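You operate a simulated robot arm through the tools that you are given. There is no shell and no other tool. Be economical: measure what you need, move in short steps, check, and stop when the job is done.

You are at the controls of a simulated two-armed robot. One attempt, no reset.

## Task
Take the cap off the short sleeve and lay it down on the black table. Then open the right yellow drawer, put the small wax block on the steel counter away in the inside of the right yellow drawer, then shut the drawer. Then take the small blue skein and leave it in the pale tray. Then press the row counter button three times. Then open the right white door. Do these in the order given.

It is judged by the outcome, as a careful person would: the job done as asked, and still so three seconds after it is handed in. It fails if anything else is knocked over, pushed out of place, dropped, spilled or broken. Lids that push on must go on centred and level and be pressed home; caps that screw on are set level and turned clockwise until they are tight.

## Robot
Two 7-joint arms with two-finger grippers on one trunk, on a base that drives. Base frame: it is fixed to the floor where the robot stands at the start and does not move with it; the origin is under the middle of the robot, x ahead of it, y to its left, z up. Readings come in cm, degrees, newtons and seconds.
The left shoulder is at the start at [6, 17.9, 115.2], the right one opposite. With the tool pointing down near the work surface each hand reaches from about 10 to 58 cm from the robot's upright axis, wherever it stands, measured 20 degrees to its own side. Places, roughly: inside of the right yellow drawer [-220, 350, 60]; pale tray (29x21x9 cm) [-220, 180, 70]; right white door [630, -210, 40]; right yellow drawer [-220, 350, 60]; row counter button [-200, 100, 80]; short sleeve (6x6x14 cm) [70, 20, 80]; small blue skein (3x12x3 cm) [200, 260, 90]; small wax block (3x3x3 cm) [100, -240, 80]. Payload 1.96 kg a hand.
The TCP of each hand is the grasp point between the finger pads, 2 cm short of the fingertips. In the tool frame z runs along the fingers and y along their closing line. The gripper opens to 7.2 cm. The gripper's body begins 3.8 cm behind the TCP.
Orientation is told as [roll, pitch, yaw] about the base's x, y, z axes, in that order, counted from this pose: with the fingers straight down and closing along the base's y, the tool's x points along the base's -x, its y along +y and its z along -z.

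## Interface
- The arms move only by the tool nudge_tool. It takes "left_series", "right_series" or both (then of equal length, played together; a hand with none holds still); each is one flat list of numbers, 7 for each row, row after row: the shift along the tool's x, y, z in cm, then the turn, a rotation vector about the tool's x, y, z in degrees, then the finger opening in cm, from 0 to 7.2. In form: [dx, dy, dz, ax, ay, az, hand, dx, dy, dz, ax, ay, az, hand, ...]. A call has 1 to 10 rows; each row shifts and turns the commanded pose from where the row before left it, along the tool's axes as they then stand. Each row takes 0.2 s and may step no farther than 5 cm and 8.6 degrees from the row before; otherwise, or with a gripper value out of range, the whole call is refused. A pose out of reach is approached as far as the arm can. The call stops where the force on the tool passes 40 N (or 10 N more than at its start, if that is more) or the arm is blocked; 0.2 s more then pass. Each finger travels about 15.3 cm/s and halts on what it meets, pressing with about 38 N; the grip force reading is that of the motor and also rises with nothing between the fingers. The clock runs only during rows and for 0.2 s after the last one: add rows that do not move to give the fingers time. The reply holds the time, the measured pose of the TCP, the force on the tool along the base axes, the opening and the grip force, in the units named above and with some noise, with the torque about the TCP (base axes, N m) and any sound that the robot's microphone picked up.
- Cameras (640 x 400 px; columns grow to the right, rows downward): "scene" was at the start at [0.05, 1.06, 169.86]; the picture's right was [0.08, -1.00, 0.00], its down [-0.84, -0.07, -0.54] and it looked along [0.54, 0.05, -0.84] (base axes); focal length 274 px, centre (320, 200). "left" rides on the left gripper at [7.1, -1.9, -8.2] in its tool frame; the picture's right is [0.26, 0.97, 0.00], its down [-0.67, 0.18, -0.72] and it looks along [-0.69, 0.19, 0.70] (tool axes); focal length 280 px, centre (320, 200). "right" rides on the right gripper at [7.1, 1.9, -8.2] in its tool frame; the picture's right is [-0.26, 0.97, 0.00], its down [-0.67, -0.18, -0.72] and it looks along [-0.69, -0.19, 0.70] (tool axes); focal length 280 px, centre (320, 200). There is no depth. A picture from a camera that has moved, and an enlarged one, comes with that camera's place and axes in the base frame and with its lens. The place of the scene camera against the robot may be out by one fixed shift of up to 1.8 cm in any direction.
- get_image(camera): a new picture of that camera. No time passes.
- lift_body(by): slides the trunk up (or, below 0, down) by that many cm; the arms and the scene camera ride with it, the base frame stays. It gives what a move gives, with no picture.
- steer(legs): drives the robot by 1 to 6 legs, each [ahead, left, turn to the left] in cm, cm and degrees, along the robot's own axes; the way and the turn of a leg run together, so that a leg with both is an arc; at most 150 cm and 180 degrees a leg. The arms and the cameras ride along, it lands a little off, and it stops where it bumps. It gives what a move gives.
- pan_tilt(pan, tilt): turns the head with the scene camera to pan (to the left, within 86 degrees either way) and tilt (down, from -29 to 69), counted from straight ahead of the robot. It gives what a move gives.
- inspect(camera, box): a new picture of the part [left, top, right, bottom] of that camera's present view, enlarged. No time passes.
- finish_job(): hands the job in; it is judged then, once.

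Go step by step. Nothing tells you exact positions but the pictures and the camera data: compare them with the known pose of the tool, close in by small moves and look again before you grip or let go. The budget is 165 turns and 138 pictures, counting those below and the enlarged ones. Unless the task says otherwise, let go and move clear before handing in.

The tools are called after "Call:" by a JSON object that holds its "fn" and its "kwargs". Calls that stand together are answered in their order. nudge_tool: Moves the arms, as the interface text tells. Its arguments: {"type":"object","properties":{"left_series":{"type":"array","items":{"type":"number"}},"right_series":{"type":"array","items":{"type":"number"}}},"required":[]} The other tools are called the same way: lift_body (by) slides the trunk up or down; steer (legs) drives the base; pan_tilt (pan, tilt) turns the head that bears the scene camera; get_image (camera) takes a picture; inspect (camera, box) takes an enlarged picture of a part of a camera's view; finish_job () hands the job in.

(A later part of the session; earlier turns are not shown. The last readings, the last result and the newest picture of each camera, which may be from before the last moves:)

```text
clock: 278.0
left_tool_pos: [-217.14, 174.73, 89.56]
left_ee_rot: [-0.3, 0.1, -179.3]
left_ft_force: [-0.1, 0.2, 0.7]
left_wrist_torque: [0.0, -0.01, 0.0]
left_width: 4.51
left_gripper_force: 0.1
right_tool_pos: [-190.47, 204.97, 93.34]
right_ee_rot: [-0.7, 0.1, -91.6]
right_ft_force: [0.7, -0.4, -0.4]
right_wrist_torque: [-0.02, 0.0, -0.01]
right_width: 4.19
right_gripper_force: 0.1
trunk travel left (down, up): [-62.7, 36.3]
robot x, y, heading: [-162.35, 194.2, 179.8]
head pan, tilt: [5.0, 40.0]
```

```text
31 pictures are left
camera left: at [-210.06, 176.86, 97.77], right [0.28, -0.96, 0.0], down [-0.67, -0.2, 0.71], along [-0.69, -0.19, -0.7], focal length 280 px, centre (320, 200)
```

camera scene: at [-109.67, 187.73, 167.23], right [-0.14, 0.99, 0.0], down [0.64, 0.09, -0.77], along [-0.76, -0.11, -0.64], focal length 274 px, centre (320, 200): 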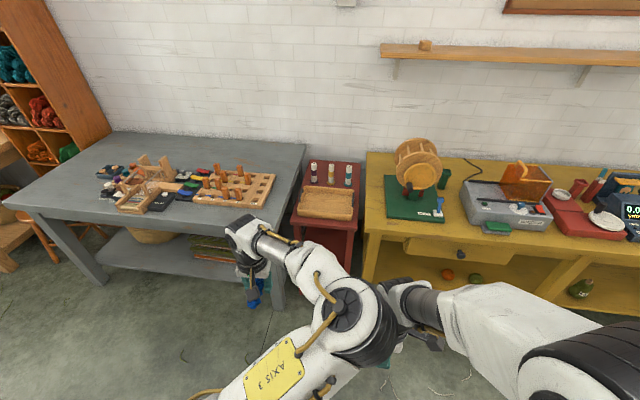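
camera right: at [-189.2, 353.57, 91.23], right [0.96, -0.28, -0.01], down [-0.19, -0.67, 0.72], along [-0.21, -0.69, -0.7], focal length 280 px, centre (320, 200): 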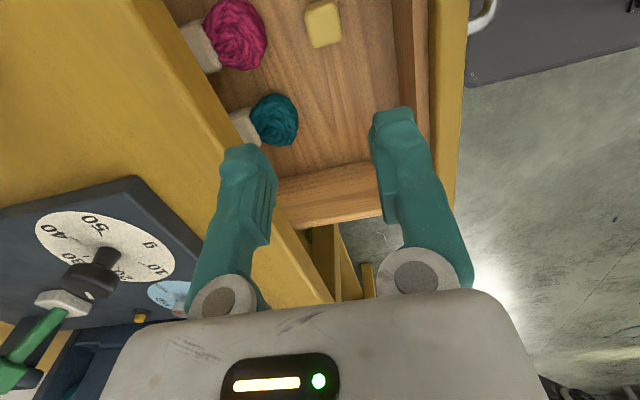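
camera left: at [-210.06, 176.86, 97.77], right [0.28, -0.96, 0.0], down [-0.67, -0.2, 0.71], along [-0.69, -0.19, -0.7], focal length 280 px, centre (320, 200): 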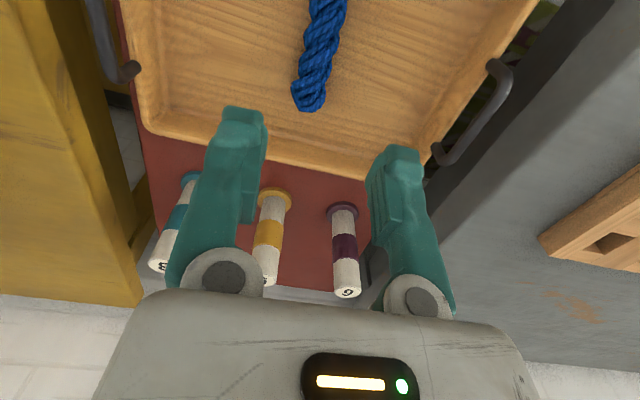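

Skein lies in the tray. Next the row counter on the grey table, around (−202, 98). Retract, raise, shift left.

Call:
{"fn": "nudge_tool", "kwargs": {"left_series": [4, 0, -3, 0, 0, 0, 2, 4, 0, -3, 0, 0, 0, 0, 4, 0, -3, 0, 0, 0, 0, 4, 0, -3, 0, 0, 0, 0, 2, 0, 0, 0, 0, 0, 0]}}

Call:
{"fn": "lift_body", "kwargs": {"by": 10}}

Call:
{"fn": "steer", "kwargs": {"legs": [[-10, 0, 0], [0, 78, 0]]}}

Call:
{"fn": "pan_tilt", "kwargs": {"pan": 10, "tilt": 50}}

Call:
{"fn": "get_image", "kwargs": {"camera": "scene"}}

```text
clock: 279.2
left_tool_pos: [-198.91, 175.15, 101.62]
left_ee_rot: [-0.2, 0.0, -179.2]
left_ft_force: [0.4, 0.0, -0.1]
left_wrist_torque: [0.0, 0.01, -0.02]
left_width: 0.0
left_gripper_force: 29.4
right_tool_pos: [-190.51, 204.94, 93.29]
right_ee_rot: [-0.8, 0.1, -91.8]
right_ft_force: [-0.5, 0.2, 0.2]
right_wrist_torque: [0.02, 0.0, -0.02]
right_width: 4.2
right_gripper_force: 0.1
trunk travel left (down, up): [-62.7, 36.3]
robot x, y, heading: [-162.3, 194.75, 179.8]
head pan, tilt: [5.0, 40.0]
```

```text
clock: 280.6
left_tool_pos: [-198.9, 175.01, 111.54]
left_ee_rot: [-0.3, 0.0, -179.2]
left_ft_force: [-0.1, 0.3, -0.5]
left_wrist_torque: [0.0, -0.02, 0.0]
left_width: 0.0
left_gripper_force: 29.7
right_tool_pos: [-190.61, 204.9, 103.36]
right_ee_rot: [-0.7, 0.2, -91.7]
right_ft_force: [0.0, 0.8, -0.5]
right_wrist_torque: [0.0, -0.03, -0.02]
right_width: 4.21
right_gripper_force: 0.1
trunk travel left (down, up): [-72.7, 26.3]
robot x, y, heading: [-162.18, 194.56, 179.7]
head pan, tilt: [5.0, 40.0]
```

```text
clock: 285.5
left_tool_pos: [-189.52, 97.31, 111.57]
left_ee_rot: [-0.3, 0.0, -179.2]
left_ft_force: [0.3, -0.5, 0.2]
left_wrist_torque: [-0.01, 0.0, 0.01]
left_width: 0.02
left_gripper_force: 29.1
right_tool_pos: [-181.08, 127.2, 103.37]
right_ee_rot: [-0.7, 0.0, -91.8]
right_ft_force: [-0.1, 0.5, -0.1]
right_wrist_torque: [0.02, 0.0, -0.02]
right_width: 4.18
right_gripper_force: 0.1
trunk travel left (down, up): [-72.7, 26.3]
robot x, y, heading: [-152.49, 116.65, 179.8]
head pan, tilt: [5.0, 40.0]
```

```text
clock: 286.2
left_tool_pos: [-189.47, 97.4, 111.61]
left_ee_rot: [-0.3, 0.1, -179.2]
left_ft_force: [0.6, -0.1, -1.3]
left_wrist_torque: [0.02, 0.04, -0.02]
left_width: 0.01
left_gripper_force: 29.8
right_tool_pos: [-181.1, 127.21, 103.33]
right_ee_rot: [-0.7, 0.1, -91.8]
right_ft_force: [0.1, 0.0, -0.7]
right_wrist_torque: [-0.02, -0.01, 0.04]
right_width: 4.18
right_gripper_force: 0.1
trunk travel left (down, up): [-72.7, 26.3]
robot x, y, heading: [-152.84, 116.87, 179.7]
head pan, tilt: [10.0, 50.0]
```

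```text
30 pictures are left
camera scene: at [-155.26, 115.85, 163.81], right [-0.17, 0.99, 0.0], down [0.75, 0.13, -0.64], along [-0.63, -0.11, -0.77], focal length 274 px, centre (320, 200)
```

scene: 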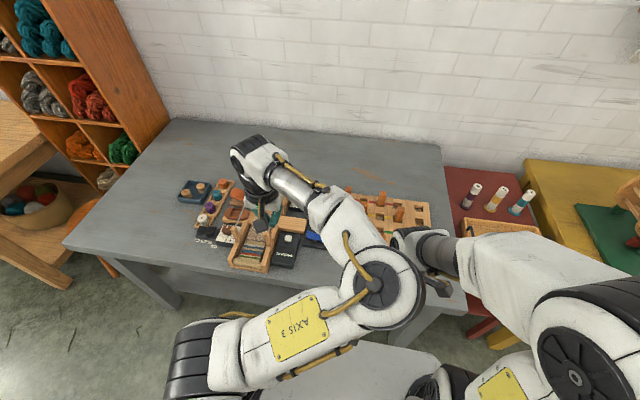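

Call:
{"fn": "inspect", "kwargs": {"camera": "scene", "box": [170, 170, 330, 280]}}

Call:
{"fn": "get_image", "kwargs": {"camera": "left"}}

```text
3.64 times, centred on (250, 225) of scene
camera zoom: at [-155.26, 115.85, 163.81], right [-0.17, 0.99, 0.0], down [0.75, 0.13, -0.64], along [-0.63, -0.11, -0.77], focal length 997 px, centre (574, 109)
```

zoom: 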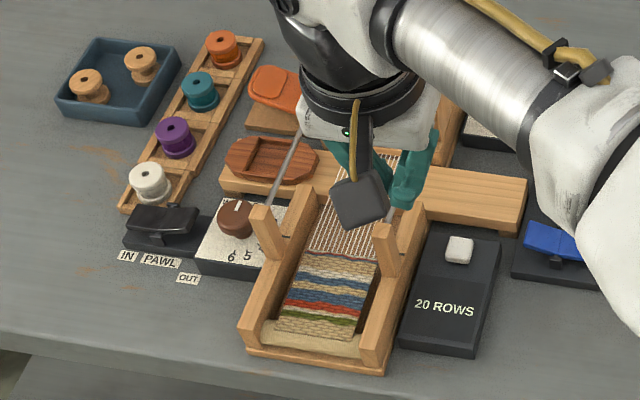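

```text
28 pictures are left
camera left: at [-182.43, 99.45, 119.81], right [0.27, -0.96, 0.0], down [-0.67, -0.19, 0.71], along [-0.69, -0.19, -0.7], focal length 280 px, centre (320, 200)
```

left: 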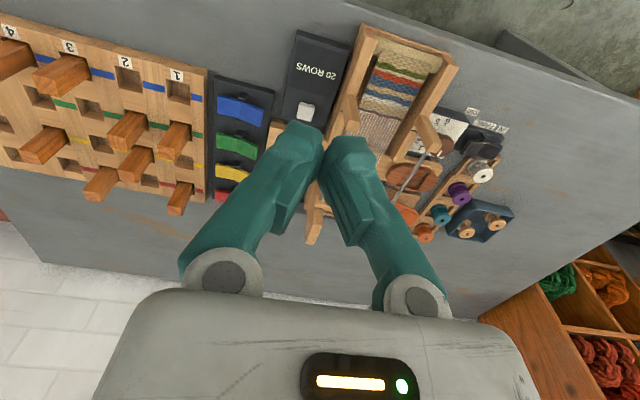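

The row counter is the black "20 ROWS" box with a white button at ~(−204, 96). Moving closed fingertips above it.

Call:
{"fn": "nudge_tool", "kwargs": {"left_series": [-3.65, 0.3, 0, 0, 0, 0, 0, -3.65, 0.3, 0, 0, 0, 0, 0, -3.65, 0.3, 0, 0, 0, 0, 0, -3.65, 0.2, 0, 0, 0, 0, 0, 0, 0, 4, 0, 0, 0, 0, 0, 0, 4, 0, 0, 0, 0, 0, 0, 4, 0, 0, 0, 0, 0, 0, 0, 0, 0, 0, 0]}}

Call:
{"fn": "get_image", "kwargs": {"camera": "left"}}

```text
clock: 288.0
left_tool_pos: [-203.79, 96.3, 99.29]
left_ee_rot: [-0.3, 0.2, -179.2]
left_ft_force: [-0.4, -0.5, -0.4]
left_wrist_torque: [0.0, -0.01, 0.0]
left_width: 0.0
left_gripper_force: 29.7
right_tool_pos: [-180.95, 127.25, 103.38]
right_ee_rot: [-0.7, 0.0, -91.9]
right_ft_force: [-0.3, 0.3, -0.1]
right_wrist_torque: [0.01, -0.06, 0.0]
right_width: 4.23
right_gripper_force: 0.1
trunk travel left (down, up): [-72.7, 26.3]
robot x, y, heading: [-152.55, 116.74, 179.4]
head pan, tilt: [10.0, 50.0]
```

```text
27 pictures are left
camera left: at [-196.8, 98.42, 107.57], right [0.27, -0.96, 0.0], down [-0.67, -0.19, 0.71], along [-0.69, -0.19, -0.7], focal length 280 px, centre (320, 200)
```

left: 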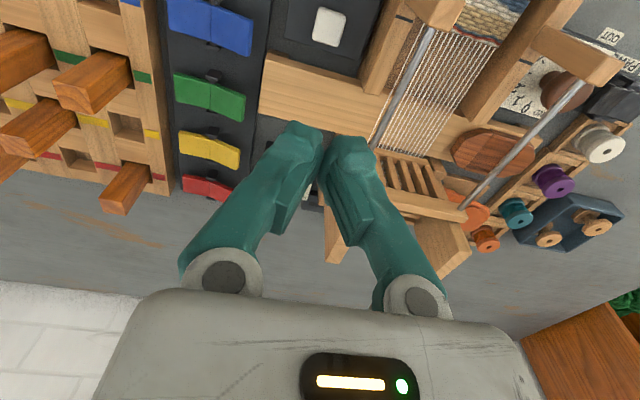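

Button top at ≈(−203.2, 96.0, 80.4). Lowering to just above.

Call:
{"fn": "nudge_tool", "kwargs": {"left_series": [0.8, 0.1, 3, 0, 0, 0, 0, 0, 0, 4, 0, 0, 0, 0, 0, 0, 4, 0, 0, 0, 0, 0, 0, 3, 0, 0, 0, 0, 0, 0, 0, 0, 0, 0, 0]}}

Call:
{"fn": "get_image", "kwargs": {"camera": "left"}}

Call:
{"fn": "inspect", "kwargs": {"camera": "scene", "box": [210, 190, 338, 270]}}

```text
clock: 289.2
left_tool_pos: [-203.19, 96.17, 85.55]
left_ee_rot: [-0.3, 0.1, -179.3]
left_ft_force: [0.5, -0.1, 0.9]
left_wrist_torque: [0.0, 0.01, -0.02]
left_width: 0.0
left_gripper_force: 29.3
right_tool_pos: [-181.05, 127.22, 103.37]
right_ee_rot: [-0.7, 0.1, -91.8]
right_ft_force: [0.0, 0.4, -0.7]
right_wrist_torque: [-0.01, 0.0, -0.05]
right_width: 4.2
right_gripper_force: 0.0
trunk travel left (down, up): [-72.7, 26.3]
robot x, y, heading: [-152.25, 116.99, 179.7]
head pan, tilt: [10.0, 50.0]
```

```text
26 pictures are left
camera left: at [-196.04, 98.29, 93.75], right [0.27, -0.96, 0.0], down [-0.67, -0.19, 0.71], along [-0.69, -0.19, -0.7], focal length 280 px, centre (320, 200)
```

left: 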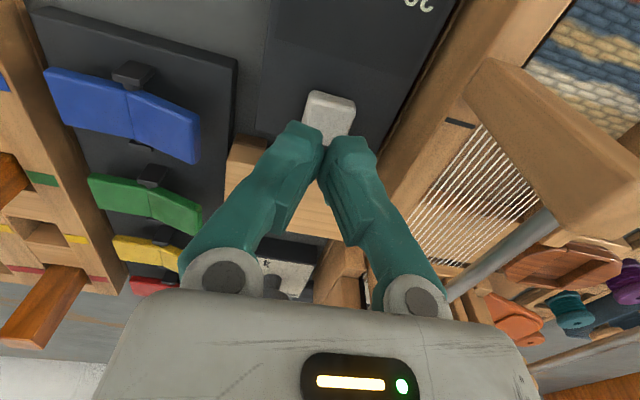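

```text
5.00 times, centred on (274, 230) of scene
camera zoom: at [-155.24, 115.87, 163.81], right [-0.17, 0.99, 0.0], down [0.76, 0.13, -0.64], along [-0.63, -0.11, -0.77], focal length 1371 px, centre (550, 50)
```

zoom: 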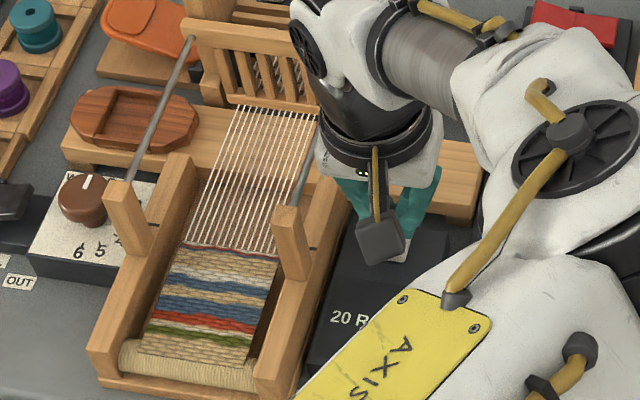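

Aligned with the button. Approach and first press.

Call:
{"fn": "nudge_tool", "kwargs": {"left_series": [0.2, 0.2, 2, 0, 0, 0, 0, 0, 0, 0.6, 0, 0, 0, 0, 0, 0, 0.3, 0, 0, 0, 0, 0, 0, 0.3, 0, 0, 0, 0]}}

```text
clock: 290.2
left_tool_pos: [-203.0, 96.0, 82.49]
left_ee_rot: [-0.2, 0.0, -179.3]
left_ft_force: [-2.0, -1.3, 13.3]
left_wrist_torque: [-0.04, 0.02, -0.03]
left_width: 0.58
left_gripper_force: 29.6
right_tool_pos: [-180.98, 127.28, 103.45]
right_ee_rot: [-0.7, 0.1, -91.8]
right_ft_force: [0.7, -0.1, 0.7]
right_wrist_torque: [0.02, 0.0, 0.0]
right_width: 4.21
right_gripper_force: 0.1
trunk travel left (down, up): [-72.7, 26.3]
robot x, y, heading: [-152.71, 116.78, 179.4]
head pan, tilt: [10.0, 50.0]
heard: click
```

A click: first press. Release now.

Call:
{"fn": "nudge_tool", "kwargs": {"left_series": [0, 0, -0.5, 0, 0, 0, 0, 0, 0, -0.8, 0, 0, 0, 0, 0, 0, 0, 0, 0, 0, 0]}}

Call:
{"fn": "get_image", "kwargs": {"camera": "left"}}

```text
clock: 291.0
left_tool_pos: [-203.0, 95.98, 83.75]
left_ee_rot: [-0.3, 0.3, -179.4]
left_ft_force: [0.0, 0.2, 0.6]
left_wrist_torque: [0.0, 0.01, -0.01]
left_width: 0.0
left_gripper_force: 29.5
right_tool_pos: [-181.09, 127.16, 103.47]
right_ee_rot: [-0.7, 0.2, -91.8]
right_ft_force: [0.3, 0.2, 0.5]
right_wrist_torque: [-0.02, 0.02, -0.02]
right_width: 4.17
right_gripper_force: 0.1
trunk travel left (down, up): [-72.7, 26.3]
robot x, y, heading: [-153.03, 116.93, 179.9]
head pan, tilt: [10.0, 50.0]
```

```text
24 pictures are left
camera left: at [-195.91, 98.03, 91.9], right [0.27, -0.96, 0.0], down [-0.67, -0.19, 0.71], along [-0.69, -0.19, -0.7], focal length 280 px, centre (320, 200)
```

left: 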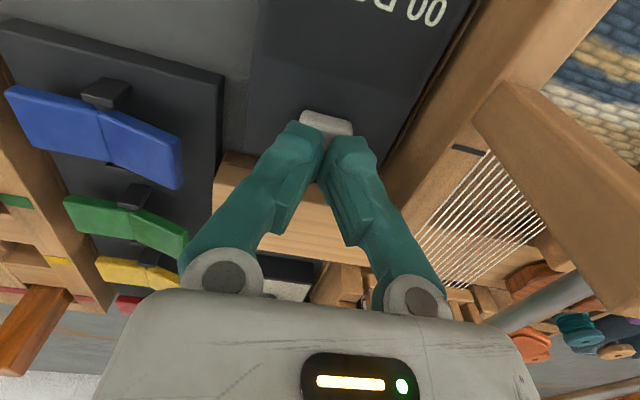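

Call:
{"fn": "nudge_tool", "kwargs": {"left_series": [0, 0, 0.7, 0, 0, 0, 0, 0, 0, 0.3, 0, 0, 0, 0, 0, 0, 0.3, 0, 0, 0, 0, 0, 0, 0, 0, 0, 0, 0]}}

Call:
{"fn": "nudge_tool", "kwargs": {"left_series": [0, 0, -0.5, 0, 0, 0, 0, 0, 0, -0.8, 0, 0, 0, 0, 0, 0, 0, 0, 0, 0, 0]}}

```text
clock: 292.0
left_tool_pos: [-202.94, 95.95, 82.56]
left_ee_rot: [-0.2, 0.0, -179.3]
left_ft_force: [-1.8, -0.6, 12.2]
left_wrist_torque: [-0.01, 0.04, 0.01]
left_width: 0.6
left_gripper_force: 29.8
right_tool_pos: [-180.93, 127.23, 103.42]
right_ee_rot: [-0.7, 0.1, -91.8]
right_ft_force: [-0.1, 0.0, -0.5]
right_wrist_torque: [-0.02, 0.01, -0.01]
right_width: 4.21
right_gripper_force: 0.1
trunk travel left (down, up): [-72.7, 26.3]
robot x, y, heading: [-152.58, 116.42, 179.5]
head pan, tilt: [10.0, 50.0]
heard: click
```

```text
clock: 292.8
left_tool_pos: [-203.1, 95.93, 83.56]
left_ee_rot: [-0.2, 0.1, -179.4]
left_ft_force: [0.0, 0.3, 0.4]
left_wrist_torque: [-0.02, -0.02, 0.02]
left_width: 0.0
left_gripper_force: 29.6
right_tool_pos: [-181.03, 127.22, 103.34]
right_ee_rot: [-0.6, 0.1, -91.8]
right_ft_force: [0.3, 0.3, -0.6]
right_wrist_torque: [-0.01, -0.02, 0.02]
right_width: 4.2
right_gripper_force: 0.0
trunk travel left (down, up): [-72.7, 26.3]
robot x, y, heading: [-153.14, 116.55, 179.8]
head pan, tilt: [10.0, 50.0]
```

Second click. Third press, then lift away.

Call:
{"fn": "nudge_tool", "kwargs": {"left_series": [0, 0, 0.7, 0, 0, 0, 0, 0, 0, 0.3, 0, 0, 0, 0, 0, 0, 0.3, 0, 0, 0, 0, 0, 0, 0, 0, 0, 0, 0]}}

Call:
{"fn": "nudge_tool", "kwargs": {"left_series": [0, 0, -0.5, 0, 0, 0, 0, 0, 0, -2, 0, 0, 0, 0, 0, 0, -4, 0, 0, 0, 0, 0, 0, -4, 0, 0, 0, 0, 0, 0, -4, 0, 0, 0, 0, 3, 0, -4, 0, 0, 0, 0, 4, 0, -2, 0, 0, 0, 0, 4, 0, 0, 0, 0, 0, 0, 4, 0, 0, 0, 0, 0, 0]}}

Call:
{"fn": "inspect", "kwargs": {"camera": "scene", "box": [170, 170, 330, 280]}}

```text
clock: 293.8
left_tool_pos: [-203.01, 95.88, 82.42]
left_ee_rot: [-0.2, -0.2, -179.3]
left_ft_force: [-4.8, -2.3, 17.1]
left_wrist_torque: [-0.03, 0.1, -0.01]
left_width: 0.6
left_gripper_force: 29.7
right_tool_pos: [-180.93, 127.21, 103.29]
right_ee_rot: [-0.7, 0.1, -91.8]
right_ft_force: [1.0, 0.0, 0.4]
right_wrist_torque: [0.01, -0.03, -0.02]
right_width: 4.21
right_gripper_force: 0.1
trunk travel left (down, up): [-72.7, 26.3]
robot x, y, heading: [-152.89, 116.6, 179.7]
head pan, tilt: [10.0, 50.0]
heard: click
```

```text
clock: 295.8
left_tool_pos: [-187.89, 96.24, 102.72]
left_ee_rot: [-0.3, 0.0, -179.4]
left_ft_force: [-0.6, 0.2, 0.5]
left_wrist_torque: [-0.02, 0.0, -0.02]
left_width: 0.01
left_gripper_force: 29.0
right_tool_pos: [-180.98, 127.26, 103.43]
right_ee_rot: [-0.8, 0.0, -91.8]
right_ft_force: [1.0, 0.2, 1.0]
right_wrist_torque: [-0.02, 0.0, 0.02]
right_width: 4.19
right_gripper_force: 0.1
trunk travel left (down, up): [-72.7, 26.3]
robot x, y, heading: [-152.65, 116.57, 179.9]
head pan, tilt: [10.0, 50.0]
```

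```text
3.64 times, centred on (250, 225) of scene
camera zoom: at [-155.05, 115.91, 163.81], right [-0.17, 0.99, 0.0], down [0.75, 0.13, -0.64], along [-0.63, -0.11, -0.77], focal length 997 px, centre (574, 109)
```

zoom: 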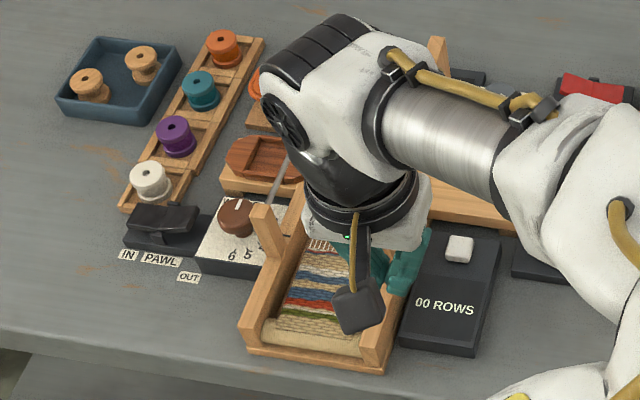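

Three clicks. Checking the display closely.

Call:
{"fn": "inspect", "kwargs": {"camera": "scene", "box": [266, 226, 306, 260]}}

```text
11.76 times, centred on (286, 243) of scene
camera zoom: at [-155.05, 115.91, 163.81], right [-0.17, 0.99, 0.0], down [0.75, 0.13, -0.64], along [-0.63, -0.11, -0.77], focal length 3225 px, centre (720, -306)
```

zoom: 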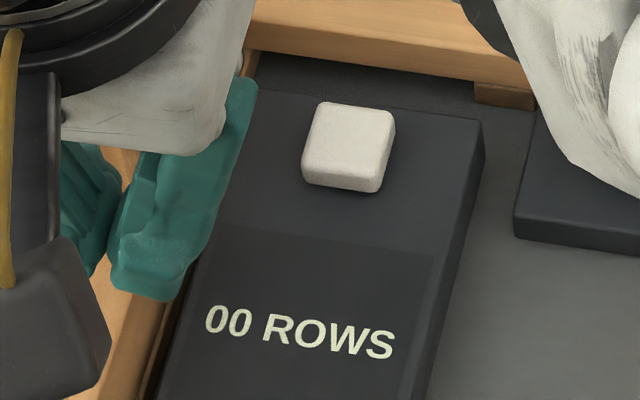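

Counter now reads 00 after the third press (20→00→20→00 toggle fits three clicks). Now heading off to the right white door at (630, −210).

Call:
{"fn": "steer", "kwargs": {"legs": [[-40, 0, 0], [0, 0, 114.4], [150, 0, 0], [99, 0, 0], [0, 0, 65.6], [150, 0, 0]]}}

Call:
{"fn": "pan_tilt", "kwargs": {"pan": -10, "tilt": 20}}

Call:
{"fn": "get_image", "kwargs": {"camera": "scene"}}

```text
clock: 324.9
left_tool_pos: [183.89, -73.65, 102.65]
left_ee_rot: [-0.3, 0.1, 5.5]
left_ft_force: [0.2, -0.3, 0.3]
left_wrist_torque: [-0.04, 0.01, 0.04]
left_width: 0.0
left_gripper_force: 29.3
right_tool_pos: [179.48, -105.17, 103.4]
right_ee_rot: [-0.7, 0.0, 93.0]
right_ft_force: [-0.3, 0.1, 0.7]
right_wrist_torque: [0.0, -0.02, 0.02]
right_width: 4.22
right_gripper_force: 0.0
trunk travel left (down, up): [-72.7, 26.3]
robot x, y, heading: [150.55, -96.8, 4.6]
head pan, tilt: [10.0, 50.0]
```

```text
clock: 325.9
left_tool_pos: [183.88, -73.65, 102.71]
left_ee_rot: [-0.2, 0.1, 5.5]
left_ft_force: [0.1, 0.1, 0.1]
left_wrist_torque: [0.02, 0.0, 0.0]
left_width: 0.03
left_gripper_force: 29.5
right_tool_pos: [179.52, -105.1, 103.29]
right_ee_rot: [-0.8, 0.0, 93.0]
right_ft_force: [0.4, 0.3, 0.7]
right_wrist_torque: [0.01, -0.02, 0.02]
right_width: 4.18
right_gripper_force: 0.1
trunk travel left (down, up): [-72.7, 26.3]
robot x, y, heading: [150.17, -97.22, 4.7]
head pan, tilt: [-10.0, 20.0]
```

```text
21 pictures are left
camera scene: at [152.78, -97.96, 168.36], right [-0.09, -1.0, 0.0], down [-0.34, 0.03, -0.94], along [0.94, -0.09, -0.34], focal length 274 px, centre (320, 200)
```

scene: 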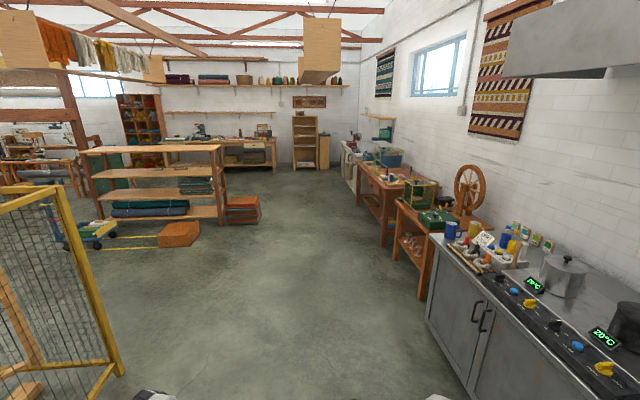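

Call:
{"fn": "steer", "kwargs": {"legs": [[0, 0, -7.2], [150, 0, 0], [150, 0, 0], [110, 0, 0], [0, 0, -60]]}}

Call:
{"fn": "pan_tilt", "kwargs": {"pan": 0, "tilt": 38}}

Call:
{"fn": "get_image", "kwargs": {"camera": "scene"}}

```text
clock: 348.9
left_tool_pos: [595.68, -142.9, 102.71]
left_ee_rot: [-0.2, 0.1, -63.5]
left_ft_force: [0.6, -0.4, -0.4]
left_wrist_torque: [-0.01, 0.01, -0.04]
left_width: 0.01
left_gripper_force: 29.2
right_tool_pos: [564.61, -149.98, 103.32]
right_ee_rot: [-0.7, 0.1, 24.1]
right_ft_force: [0.4, 0.2, 0.7]
right_wrist_torque: [-0.02, -0.02, 0.01]
right_width: 4.22
right_gripper_force: 0.0
trunk travel left (down, up): [-72.7, 26.3]
robot x, y, heading: [562.09, -119.75, -64.5]
head pan, tilt: [-10.0, 20.0]
```

```text
clock: 349.7
left_tool_pos: [595.62, -142.84, 102.6]
left_ee_rot: [-0.3, 0.2, -63.5]
left_ft_force: [0.1, 0.5, -0.3]
left_wrist_torque: [0.0, -0.03, 0.01]
left_width: 0.0
left_gripper_force: 30.2
right_tool_pos: [564.65, -150.0, 103.3]
right_ee_rot: [-0.7, 0.0, 24.1]
right_ft_force: [0.2, -0.1, -1.2]
right_wrist_torque: [-0.02, -0.03, -0.01]
right_width: 4.19
right_gripper_force: 0.1
trunk travel left (down, up): [-72.7, 26.3]
robot x, y, heading: [561.67, -119.74, -64.8]
head pan, tilt: [0.0, 38.0]
```

```text
20 pictures are left
camera scene: at [562.07, -121.86, 165.53], right [-0.9, -0.43, 0.0], down [-0.26, 0.56, -0.79], along [0.34, -0.71, -0.62], focal length 274 px, centre (320, 200)
```

scene: 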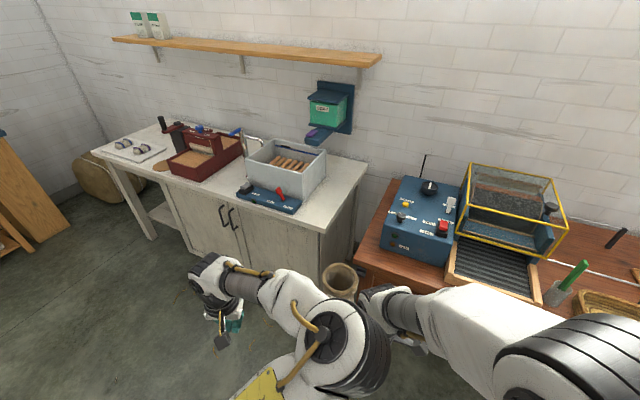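

Call:
{"fn": "inspect", "kwargs": {"camera": "scene", "box": [150, 170, 370, 308]}}

```text
2.90 times, centred on (260, 239) of scene
camera zoom: at [562.07, -121.86, 165.53], right [-0.9, -0.43, 0.0], down [-0.26, 0.56, -0.79], along [0.34, -0.71, -0.62], focal length 795 px, centre (494, 87)
```

zoom: 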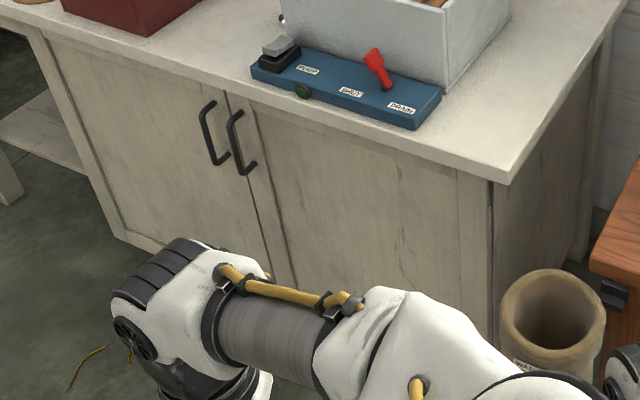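

Right white door: vertical bar handle near (645, −195, z 66–80), hinge at x≈600. I'll stand at about (665, −137) facing it and use the right hand.

Call:
{"fn": "steer", "kwargs": {"legs": [[59, 86, 0], [0, 0, -25.2]]}}

Call:
{"fn": "nudge_tool", "kwargs": {"right_series": [0, 0, 0, 0, 0, 8.5, 5, 0, 0, 0, 0, 0, 8.5, 5, 0, 0, 0, 0, 0, 8.5, 5, 0, 0, 0, 0, 0, 8.5, 5, 0, 0, 0, 0, 0, 8.5, 5, 0, 0, 0, 0, 0, 8.5, 5, 0, 0, 0, 0, 0, 8.5, 5, 0, 0, 0, 0, 0, 8.5, 5, 0, 0, 0, 0, 0, 8.5, 5, 0, 0, 0, 0, 0, 8.5, 5]}}

Call:
{"fn": "nudge_tool", "kwargs": {"right_series": [0, 0, 0, 0, 0, 3.5, 5, 0, 0, 0, 0, -7.5, 0, 5, 0, 0, 0, 0, -7.5, 0, 5, 0, 0, 0, 0, -7.5, 0, 5, 0, 0, 0, 0, -7.5, 0, 5, 0, 0, 0, 0, -7.5, 0, 5, 0, 0, 0, 0, -7.5, 0, 5, 0, 0, 0, 0, -7.5, 0, 5, 0, 0, 0, 0, -7.5, 0, 5]}}

Call:
{"fn": "lift_body", "kwargs": {"by": -16}}

Call:
{"fn": "pan_tilt", "kwargs": {"pan": -15, "tilt": 48}}

Call:
{"fn": "get_image", "kwargs": {"camera": "scene"}}

```text
clock: 356.4
left_tool_pos: [684.99, -171.7, 102.76]
left_ee_rot: [-0.3, 0.1, -89.3]
left_ft_force: [0.8, -0.2, 0.7]
left_wrist_torque: [0.03, -0.02, 0.0]
left_width: 0.01
left_gripper_force: 29.8
right_tool_pos: [653.83, -164.75, 103.44]
right_ee_rot: [-0.7, 0.1, -1.8]
right_ft_force: [0.2, -0.3, -0.5]
right_wrist_torque: [0.0, 0.01, 0.01]
right_width: 4.19
right_gripper_force: 0.1
trunk travel left (down, up): [-72.7, 26.3]
robot x, y, heading: [664.05, -136.36, -90.1]
head pan, tilt: [0.0, 38.0]
```

```text
clock: 358.6
left_tool_pos: [685.05, -171.71, 102.73]
left_ee_rot: [-0.3, 0.1, -89.3]
left_ft_force: [0.4, 0.1, 0.6]
left_wrist_torque: [0.0, -0.02, 0.03]
left_width: 0.01
left_gripper_force: 30.0
right_tool_pos: [653.86, -164.72, 103.35]
right_ee_rot: [-0.2, -0.7, -87.0]
right_ft_force: [1.0, 0.4, 0.3]
right_wrist_torque: [-0.01, -0.01, 0.0]
right_width: 5.0
right_gripper_force: 0.1
trunk travel left (down, up): [-72.7, 26.3]
robot x, y, heading: [664.77, -136.32, -90.2]
head pan, tilt: [0.0, 38.0]
```

```text
clock: 360.0
left_tool_pos: [685.01, -171.63, 102.47]
left_ee_rot: [0.5, 0.6, -89.7]
left_ft_force: [0.2, 0.0, 0.1]
left_wrist_torque: [0.01, -0.01, 0.02]
left_width: 0.01
left_gripper_force: 29.4
right_tool_pos: [659.45, -179.29, 109.74]
right_ee_rot: [4.9, -42.3, -95.7]
right_ft_force: [0.4, 0.1, 0.4]
right_wrist_torque: [0.01, 0.02, 0.04]
right_width: 4.97
right_gripper_force: 0.1
right hand out of reach, approached as far as the arm can: row 2, 3, 4, 5, 6, 7
trunk travel left (down, up): [-72.7, 26.3]
robot x, y, heading: [664.3, -136.63, -90.3]
head pan, tilt: [0.0, 38.0]
stopped in row 7 (right hand): the arm was blocked; the commanded pose is now the measured one
```

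```text
clock: 361.8
left_tool_pos: [685.1, -171.52, 86.46]
left_ee_rot: [0.5, 0.7, -89.5]
left_ft_force: [-0.9, 0.1, 0.7]
left_wrist_torque: [-0.02, -0.01, 0.0]
left_width: 0.0
left_gripper_force: 29.5
right_tool_pos: [659.51, -179.3, 93.77]
right_ee_rot: [4.7, -42.3, -95.8]
right_ft_force: [0.6, -0.3, -0.1]
right_wrist_torque: [-0.01, -0.01, -0.03]
right_width: 5.0
right_gripper_force: 0.1
trunk travel left (down, up): [-56.7, 42.3]
robot x, y, heading: [664.49, -136.6, -90.6]
head pan, tilt: [0.0, 38.0]
```

```text
clock: 362.6
left_tool_pos: [685.09, -171.65, 86.44]
left_ee_rot: [0.6, 0.5, -89.5]
left_ft_force: [-0.5, 0.2, -0.1]
left_wrist_torque: [-0.02, 0.01, 0.03]
left_width: 0.0
left_gripper_force: 29.7
right_tool_pos: [659.48, -179.29, 93.85]
right_ee_rot: [4.8, -42.3, -95.8]
right_ft_force: [0.4, -0.1, 0.2]
right_wrist_torque: [-0.01, 0.01, -0.03]
right_width: 5.0
right_gripper_force: 0.0
trunk travel left (down, up): [-56.7, 42.3]
robot x, y, heading: [664.1, -136.51, -90.4]
head pan, tilt: [-15.0, 48.0]
```

```text
18 pictures are left
camera scene: at [661.5, -137.63, 148.09], right [-0.96, 0.26, 0.0], down [0.2, 0.72, -0.67], along [-0.18, -0.65, -0.74], focal length 274 px, centre (320, 200)
```

scene: 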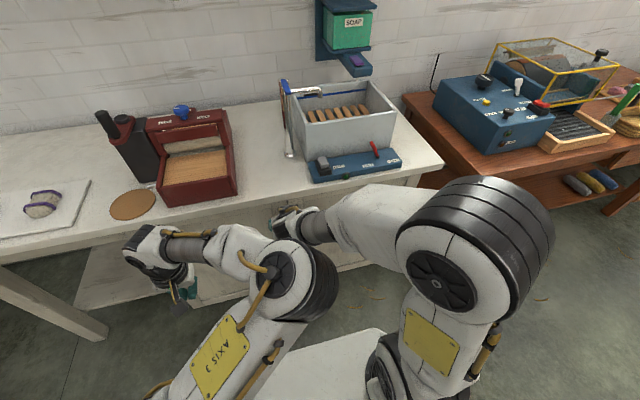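

The two arms crowd each other. Move the left hand out of the way, then bring the right hand to a pre-grasp in front of the handle.

Call:
{"fn": "nudge_tool", "kwargs": {"left_series": [2, 3, 0, 0, 0, 0, 0, 3, 3, 0, 0, 0, 0, 0, 3, 3, 0, 0, 0, 0, 0, 0, 4, 0, 0, 0, 0, 0, 0, 4, 0, 0, 0, 0, 0]}}

Call:
{"fn": "nudge_tool", "kwargs": {"right_series": [0.85, -2.2, 3.27, 0.8, -2.5, 0, 4, 0.85, -2.2, 3.27, 0.8, -2.5, 0, 4, 0.85, -2.2, 3.27, 0.8, -2.5, 0, 4, 0.85, -2.2, 3.27, 0.8, -2.5, 0, 4, 0.85, -2.2, 3.27, 0.8, -2.5, 0, 4, 0.85, -2.2, 3.27, 0.8, -2.5, 0, 4, 0, 0, 0, 0, 0, 0, 4]}}

Call:
{"fn": "get_image", "kwargs": {"camera": "right"}}

```text
clock: 363.5
left_tool_pos: [690.01, -166.1, 86.64]
left_ee_rot: [0.4, 0.6, -102.2]
left_ft_force: [0.2, 0.0, 0.1]
left_wrist_torque: [0.01, -0.01, 0.01]
left_width: 0.0
left_gripper_force: 29.0
right_tool_pos: [658.63, -180.45, 94.43]
right_ee_rot: [5.9, -43.3, -98.6]
right_ft_force: [0.3, 0.2, -0.1]
right_wrist_torque: [-0.03, 0.01, -0.01]
right_width: 5.01
right_gripper_force: 0.0
trunk travel left (down, up): [-56.7, 42.3]
robot x, y, heading: [664.57, -136.14, -90.5]
head pan, tilt: [-15.0, 48.0]
stopped in row 4 (left hand): the arm was blocked; the commanded pose is now the measured one
```

```text
clock: 365.1
left_tool_pos: [690.16, -165.99, 86.61]
left_ee_rot: [0.5, 0.5, -102.2]
left_ft_force: [-0.3, -0.1, 0.2]
left_wrist_torque: [0.01, 0.0, 0.01]
left_width: 0.01
left_gripper_force: 30.0
right_tool_pos: [646.19, -190.6, 78.83]
right_ee_rot: [2.2, -58.2, -100.1]
right_ft_force: [-0.1, 0.9, 0.7]
right_wrist_torque: [-0.03, -0.02, -0.02]
right_width: 3.99
right_gripper_force: 0.1
right hand out of reach, approached as far as the arm can: row 6
trunk travel left (down, up): [-56.7, 42.3]
robot x, y, heading: [663.97, -136.4, -90.3]
head pan, tilt: [-15.0, 48.0]
```

```text
17 pictures are left
camera right: at [649.72, -180.27, 77.01], right [0.93, -0.27, 0.24], down [-0.16, 0.28, 0.95], along [-0.33, -0.92, 0.22], focal length 280 px, centre (320, 200)
```

right: 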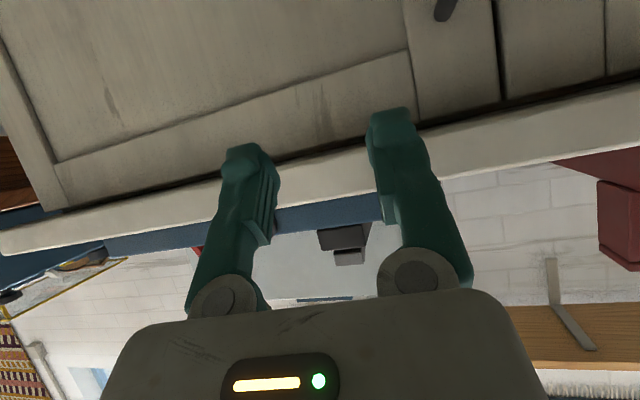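

The handle is actually at x≈652.5, y≈−200.6, z 58–72. Lower the trunk, square the hand, and go to pre-grasp.

Call:
{"fn": "lift_body", "kwargs": {"by": -8}}

Call:
{"fn": "nudge_tool", "kwargs": {"right_series": [0, 0, 0, -4.25, 0, -2.65, 4, 0, 0, 0, -4.25, 0, -2.65, 4, -0.4, 3.15, 1.65, 1, 0, 0, 4, -0.4, 3.15, 1.65, 1, 0, 0, 4, 0, 0, 0, 0, 0, 0, 4]}}

Call:
{"fn": "get_image", "kwargs": {"camera": "right"}}

```text
clock: 366.3
left_tool_pos: [690.13, -165.96, 78.73]
left_ee_rot: [0.5, 0.4, -102.2]
left_ft_force: [0.3, -0.9, -0.4]
left_wrist_torque: [0.05, -0.02, 0.0]
left_width: 0.01
left_gripper_force: 29.6
right_tool_pos: [646.24, -190.62, 70.77]
right_ee_rot: [2.3, -58.1, -100.0]
right_ft_force: [-0.1, -0.2, -0.1]
right_wrist_torque: [0.01, -0.02, 0.03]
right_width: 4.03
right_gripper_force: 0.0
trunk travel left (down, up): [-48.7, 50.3]
robot x, y, heading: [664.02, -136.38, -90.3]
head pan, tilt: [-15.0, 48.0]
```

```text
clock: 367.5
left_tool_pos: [690.11, -165.97, 78.72]
left_ee_rot: [0.5, 0.6, -102.2]
left_ft_force: [0.5, 0.1, -0.3]
left_wrist_torque: [0.0, 0.0, 0.0]
left_width: 0.0
left_gripper_force: 29.5
right_tool_pos: [651.84, -194.91, 69.83]
right_ee_rot: [0.3, -58.1, -100.2]
right_ft_force: [-0.1, -0.8, 0.7]
right_wrist_torque: [0.0, -0.02, 0.0]
right_width: 4.02
right_gripper_force: 0.0
right hand out of reach, approached as far as the arm can: row 1, 2
trunk travel left (down, up): [-48.7, 50.3]
robot x, y, heading: [664.0, -136.16, -90.2]
head pan, tilt: [-15.0, 48.0]
```

```text
16 pictures are left
camera right: at [655.6, -184.68, 68.13], right [0.93, -0.3, 0.22], down [-0.14, 0.28, 0.95], along [-0.35, -0.91, 0.22], focal length 280 px, centre (320, 200)
```

right: 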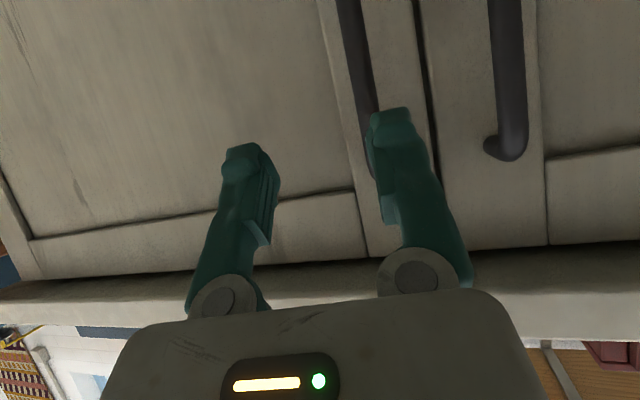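

Handle bar is at x≈653.4. Shift sideways 2.6 and advance; then view.

Call:
{"fn": "nudge_tool", "kwargs": {"right_series": [0.6, 1.3, 0, 0, 0, 0, 4, 0.55, 1.3, 1, 0, 0, 0, 4, 0, 0, 1.5, 0, 0, 0, 4, 0, 0, 0, 0, 0, 0, 4]}}

Call:
{"fn": "get_image", "kwargs": {"camera": "right"}}

```text
clock: 368.5
left_tool_pos: [690.1, -165.98, 78.75]
left_ee_rot: [0.5, 0.5, -102.2]
left_ft_force: [0.2, -0.5, -0.2]
left_wrist_torque: [-0.03, -0.03, 0.03]
left_width: 0.0
left_gripper_force: 29.8
right_tool_pos: [654.16, -196.77, 67.31]
right_ee_rot: [0.1, -58.1, -100.1]
right_ft_force: [0.2, 0.1, 0.6]
right_wrist_torque: [0.02, -0.04, 0.03]
right_width: 3.99
right_gripper_force: 0.0
trunk travel left (down, up): [-48.7, 50.3]
robot x, y, heading: [664.24, -136.65, -90.5]
head pan, tilt: [-15.0, 48.0]
```

```text
15 pictures are left
camera right: at [657.94, -186.46, 65.67], right [0.93, -0.3, 0.22], down [-0.14, 0.28, 0.95], along [-0.35, -0.91, 0.22], focal length 280 px, centre (320, 200)
```

right: 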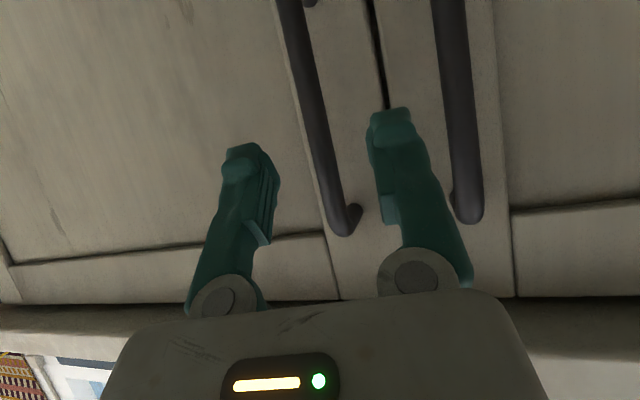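

Bar is centred between the fingers. Advance 4.2 and close.

Call:
{"fn": "nudge_tool", "kwargs": {"right_series": [0, 0, 2.1, 0, 0, 0, 4, 0, 0, 2.1, 0, 0, 0, 4, 0, 0, 0, 0, 0, 0, 4, 0, 0, 0, 0, 0, 0, 2, 0, 0, 0, 0, 0, 0, 0, 0, 0, 0, 0, 0, 0, 0, 0, 0, 0, 0, 0, 0, 0]}}

Call:
{"fn": "get_image", "kwargs": {"camera": "right"}}

```text
clock: 370.1
left_tool_pos: [689.85, -166.01, 78.54]
left_ee_rot: [0.5, 0.7, -102.3]
left_ft_force: [1.2, -0.3, 0.1]
left_wrist_torque: [-0.05, 0.01, -0.01]
left_width: 0.01
left_gripper_force: 29.0
right_tool_pos: [653.45, -200.36, 65.27]
right_ee_rot: [0.4, -58.1, -100.3]
right_ft_force: [-19.0, -2.0, -3.2]
right_wrist_torque: [0.01, 0.32, -0.03]
right_width: 0.59
right_gripper_force: 34.1
trunk travel left (down, up): [-48.7, 50.3]
robot x, y, heading: [664.31, -136.32, -90.3]
head pan, tilt: [-15.0, 48.0]
```

```text
14 pictures are left
camera right: at [657.15, -190.12, 63.46], right [0.93, -0.31, 0.22], down [-0.14, 0.28, 0.95], along [-0.35, -0.91, 0.22], focal length 280 px, centre (320, 200)
```

right: 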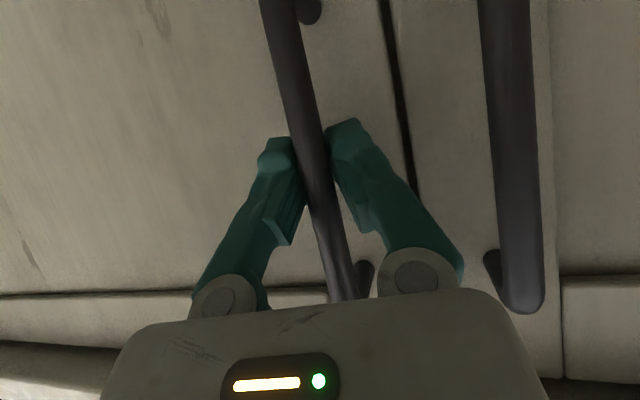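

Gripped on the right door's bar. Pull along the door's arc.

Call:
{"fn": "nudge_tool", "kwargs": {"right_series": [0.4, -0.5, -0.7, 0, 0, 0, 0, 0.87, -0.575, -1.395, 0, 0, 0, 0, 0.87, -0.575, -1.395, 0, 0, 0, 0, 0.87, -0.575, -1.395, 0, 0, 0, 0, 0.87, -0.6, -1.38, 0, 0, 0, 0, 0, 0, 0, 0, 0, 0, 0]}}

```text
clock: 371.5
left_tool_pos: [689.95, -166.02, 78.75]
left_ee_rot: [0.6, 0.6, -102.4]
left_ft_force: [-0.1, -0.6, -0.3]
left_wrist_torque: [-0.02, -0.01, 0.0]
left_width: 0.0
left_gripper_force: 29.8
right_tool_pos: [651.83, -192.54, 65.22]
right_ee_rot: [0.4, -58.3, -100.3]
right_ft_force: [-18.5, -5.5, 2.7]
right_wrist_torque: [-0.07, 0.15, 0.04]
right_width: 0.58
right_gripper_force: 32.8
trunk travel left (down, up): [-48.7, 50.3]
robot x, y, heading: [664.52, -136.55, -90.5]
head pan, tilt: [-15.0, 48.0]
```

The door is moving. Continue pulling.

Call:
{"fn": "nudge_tool", "kwargs": {"right_series": [0.75, -1.2, -1.2, 0, 0, 0, 0, 0.81, -0.95, -1.3, 0, 0, 0, 0, 0.81, -0.95, -1.3, 0, 0, 0, 0, 0.81, -0.95, -1.28, 0, 0, 0, 0, 0.79, -1.0, -1.26, 0, 0, 0, 0, 0, 0, 0, 0, 0, 0, 0]}}

Call:
{"fn": "get_image", "kwargs": {"camera": "right"}}

```text
clock: 372.9
left_tool_pos: [690.03, -166.03, 78.68]
left_ee_rot: [0.5, 0.4, -102.3]
left_ft_force: [0.3, 0.7, -0.3]
left_wrist_torque: [0.01, 0.0, -0.01]
left_width: 0.0
left_gripper_force: 30.0
right_tool_pos: [648.52, -187.29, 66.8]
right_ee_rot: [0.1, -57.8, -100.1]
right_ft_force: [0.0, -1.0, -0.2]
right_wrist_torque: [0.0, 0.02, 0.05]
right_width: 0.0
right_gripper_force: 29.8
right hand out of reach, approached as far as the arm can: row 3, 4, 5
trunk travel left (down, up): [-48.7, 50.3]
robot x, y, heading: [664.74, -136.34, -90.5]
head pan, tilt: [-15.0, 48.0]
```

```text
13 pictures are left
camera right: at [652.36, -177.05, 65.13], right [0.93, -0.3, 0.22], down [-0.14, 0.27, 0.95], along [-0.35, -0.91, 0.21], focal length 280 px, centre (320, 200)
```

right: 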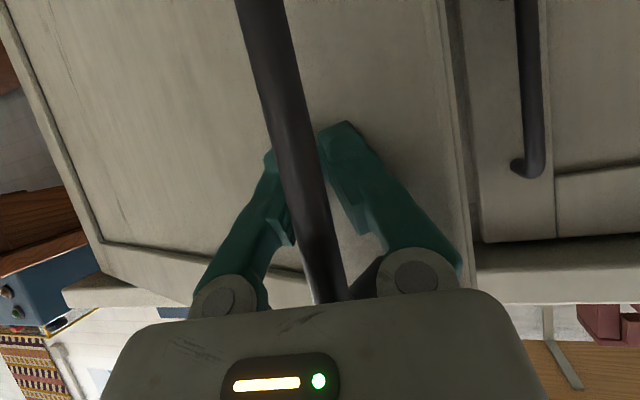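

Door is ~15° open; the grip slipped as the arm folded. Plan: re-grip the bar and then swing the base about the hinge. First back off and look.

Call:
{"fn": "nudge_tool", "kwargs": {"right_series": [0, 0.5, -1, 0, 0, 0, 0, 0, 0.5, -2, 0, 0, 0, 0, 0, 0, -2, 0, 0, 0, 2, 0, 0, 0, 0, 0, 0, 4, 0, 0, 0, 0, 0, 0, 4]}}

Call:
{"fn": "get_image", "kwargs": {"camera": "right"}}

```text
clock: 374.1
left_tool_pos: [690.13, -165.9, 78.78]
left_ee_rot: [0.5, 0.5, -102.3]
left_ft_force: [0.3, -0.2, 0.1]
left_wrist_torque: [-0.02, -0.01, -0.02]
left_width: 0.0
left_gripper_force: 29.7
right_tool_pos: [650.76, -184.64, 70.55]
right_ee_rot: [0.1, -57.8, -99.9]
right_ft_force: [0.1, -0.4, 0.1]
right_wrist_torque: [0.02, 0.03, 0.0]
right_width: 4.0
right_gripper_force: 0.1
right hand out of reach, approached as far as the arm can: row 1, 2, 3
trunk travel left (down, up): [-48.7, 50.3]
robot x, y, heading: [664.46, -136.83, -90.3]
head pan, tilt: [-15.0, 48.0]
```

```text
12 pictures are left
camera right: at [654.47, -174.36, 68.82], right [0.93, -0.3, 0.22], down [-0.14, 0.27, 0.95], along [-0.35, -0.91, 0.21], focal length 280 px, centre (320, 200)
```

right: 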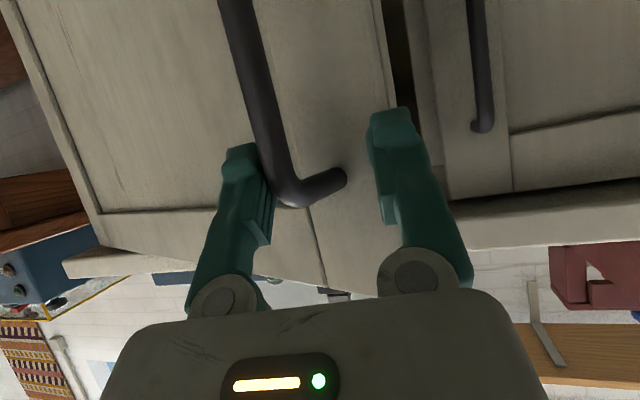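

The geometry shows the door hinge at x≈622.5 (door ~33 wide), so it's already ~28° open. I'll bring the hand round behind the free edge and sweep it open from inside.

Call:
{"fn": "steer", "kwargs": {"legs": [[-10, 0, 0], [0, 12, 0], [9, 0, 0]]}}

Call:
{"fn": "nudge_tool", "kwargs": {"right_series": [0, 0, 0, 0, 0, 0, 2, 0, 0, 0, 0, 0, 0, 0]}}

Call:
{"fn": "get_image", "kwargs": {"camera": "right"}}

```text
clock: 376.8
left_tool_pos: [701.77, -165.09, 78.65]
left_ee_rot: [0.6, 0.6, -102.2]
left_ft_force: [-0.4, 0.3, -0.1]
left_wrist_torque: [0.05, 0.01, 0.02]
left_width: 0.01
left_gripper_force: 30.1
right_tool_pos: [662.48, -183.8, 70.32]
right_ee_rot: [0.1, -57.8, -99.8]
right_ft_force: [0.8, 0.6, -1.0]
right_wrist_torque: [0.04, 0.02, 0.01]
right_width: 3.98
right_gripper_force: 0.1
trunk travel left (down, up): [-48.7, 50.3]
robot x, y, heading: [676.36, -135.46, -90.4]
head pan, tilt: [-15.0, 48.0]
```

```text
clock: 377.4
left_tool_pos: [701.88, -165.11, 78.63]
left_ee_rot: [0.5, 0.5, -102.2]
left_ft_force: [0.4, 0.3, -0.4]
left_wrist_torque: [0.0, -0.05, 0.01]
left_width: 0.01
left_gripper_force: 29.9
right_tool_pos: [662.31, -183.66, 70.44]
right_ee_rot: [0.0, -57.8, -99.9]
right_ft_force: [-0.1, 0.4, 0.3]
right_wrist_torque: [-0.01, -0.03, 0.06]
right_width: 0.01
right_gripper_force: 29.1
trunk travel left (down, up): [-48.7, 50.3]
robot x, y, heading: [676.1, -135.02, -90.2]
head pan, tilt: [-15.0, 48.0]
```

```text
11 pictures are left
camera right: at [666.12, -173.41, 68.8], right [0.93, -0.3, 0.22], down [-0.14, 0.27, 0.95], along [-0.35, -0.91, 0.21], focal length 280 px, centre (320, 200)
```

right: 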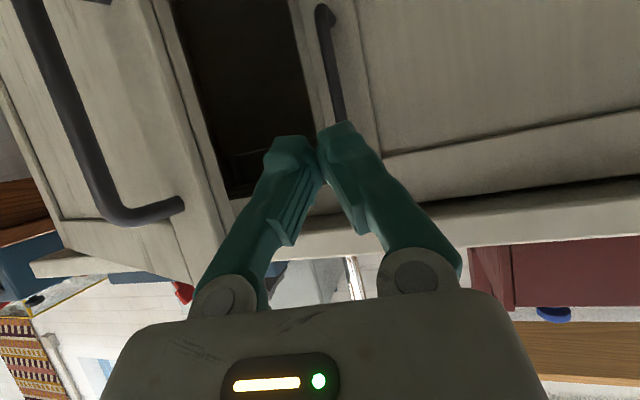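

The gap and door edge (≈654, −188) are clear. Insert the closed fingers just behind the edge and sweep toward −x.

Call:
{"fn": "nudge_tool", "kwargs": {"right_series": [-0.05, -0.8, 3.25, 0, 0, 0, 0, -0.05, -0.8, 3.25, 0, 0, 0, 0, -0.05, -0.8, 3.25, 0, 0, 0, 0, -0.18, -1.97, 0.3, 0, 0, 0, 0, -0.18, -1.97, 0.3, 0, 0, 0, 0, -0.18, -1.97, 0.3, 0, 0, 0, 0, -0.18, -1.97, 0.3, 0, 0, 0, 0, -0.18, -1.97, 0.3, 0, 0, 0, 0]}}

Call:
{"fn": "get_image", "kwargs": {"camera": "right"}}

```text
clock: 379.1
left_tool_pos: [701.86, -164.92, 78.6]
left_ee_rot: [0.6, 0.6, -102.2]
left_ft_force: [-0.1, -0.3, 0.2]
left_wrist_torque: [-0.01, -0.02, 0.01]
left_width: 0.0
left_gripper_force: 29.8
right_tool_pos: [657.55, -191.53, 65.47]
right_ee_rot: [0.0, -57.8, -100.0]
right_ft_force: [0.6, -1.2, 0.2]
right_wrist_torque: [0.02, 0.0, 0.0]
right_width: 0.0
right_gripper_force: 29.3
right hand out of reach, approached as far as the arm can: row 4, 5, 6, 7, 8
trunk travel left (down, up): [-48.7, 50.3]
robot x, y, heading: [676.41, -135.35, -90.4]
head pan, tilt: [-15.0, 48.0]
```

```text
10 pictures are left
camera right: at [661.44, -181.18, 63.77], right [0.93, -0.31, 0.22], down [-0.14, 0.27, 0.95], along [-0.35, -0.91, 0.21], focal length 280 px, centre (320, 200)
```

right: 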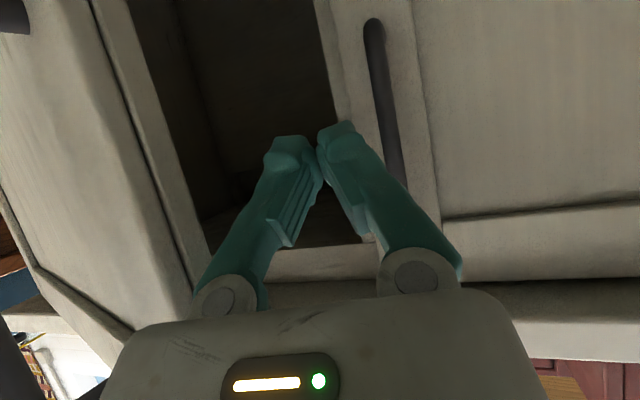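

The hand is nicely behind the edge; the arm is at its limit, so I'll sweep with the base sideways.

Call:
{"fn": "steer", "kwargs": {"legs": [[0, -22, 0]]}}

Call:
{"fn": "get_image", "kwargs": {"camera": "right"}}

```text
clock: 380.1
left_tool_pos: [699.15, -165.04, 78.59]
left_ee_rot: [0.4, 0.6, -102.1]
left_ft_force: [0.2, 0.5, -0.2]
left_wrist_torque: [0.02, 0.01, 0.01]
left_width: 0.0
left_gripper_force: 29.7
right_tool_pos: [656.28, -191.36, 65.33]
right_ee_rot: [1.0, -57.5, -99.4]
right_ft_force: [4.2, 1.3, -0.1]
right_wrist_torque: [0.0, 0.07, -0.09]
right_width: 0.0
right_gripper_force: 29.2
trunk travel left (down, up): [-48.7, 50.3]
robot x, y, heading: [673.37, -135.51, -90.1]
head pan, tilt: [-15.0, 48.0]
stopped in leg 1: the force on the tool passed its limit at 66 N (the readings are from after the stop); the commanded pose is now the measured one
```

```text
9 pictures are left
camera right: at [659.88, -181.02, 63.83], right [0.93, -0.28, 0.23], down [-0.15, 0.27, 0.95], along [-0.33, -0.92, 0.21], focal length 280 px, centre (320, 200)
```

right: 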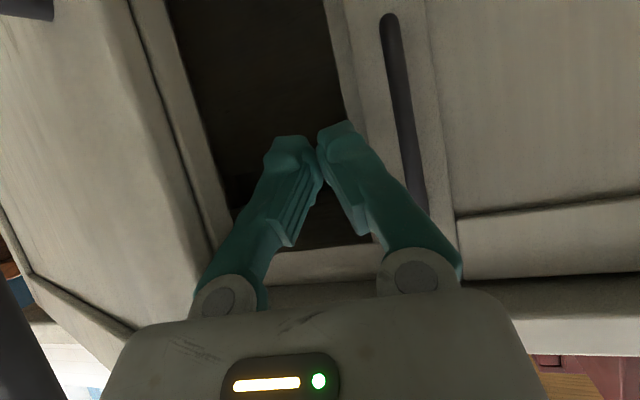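

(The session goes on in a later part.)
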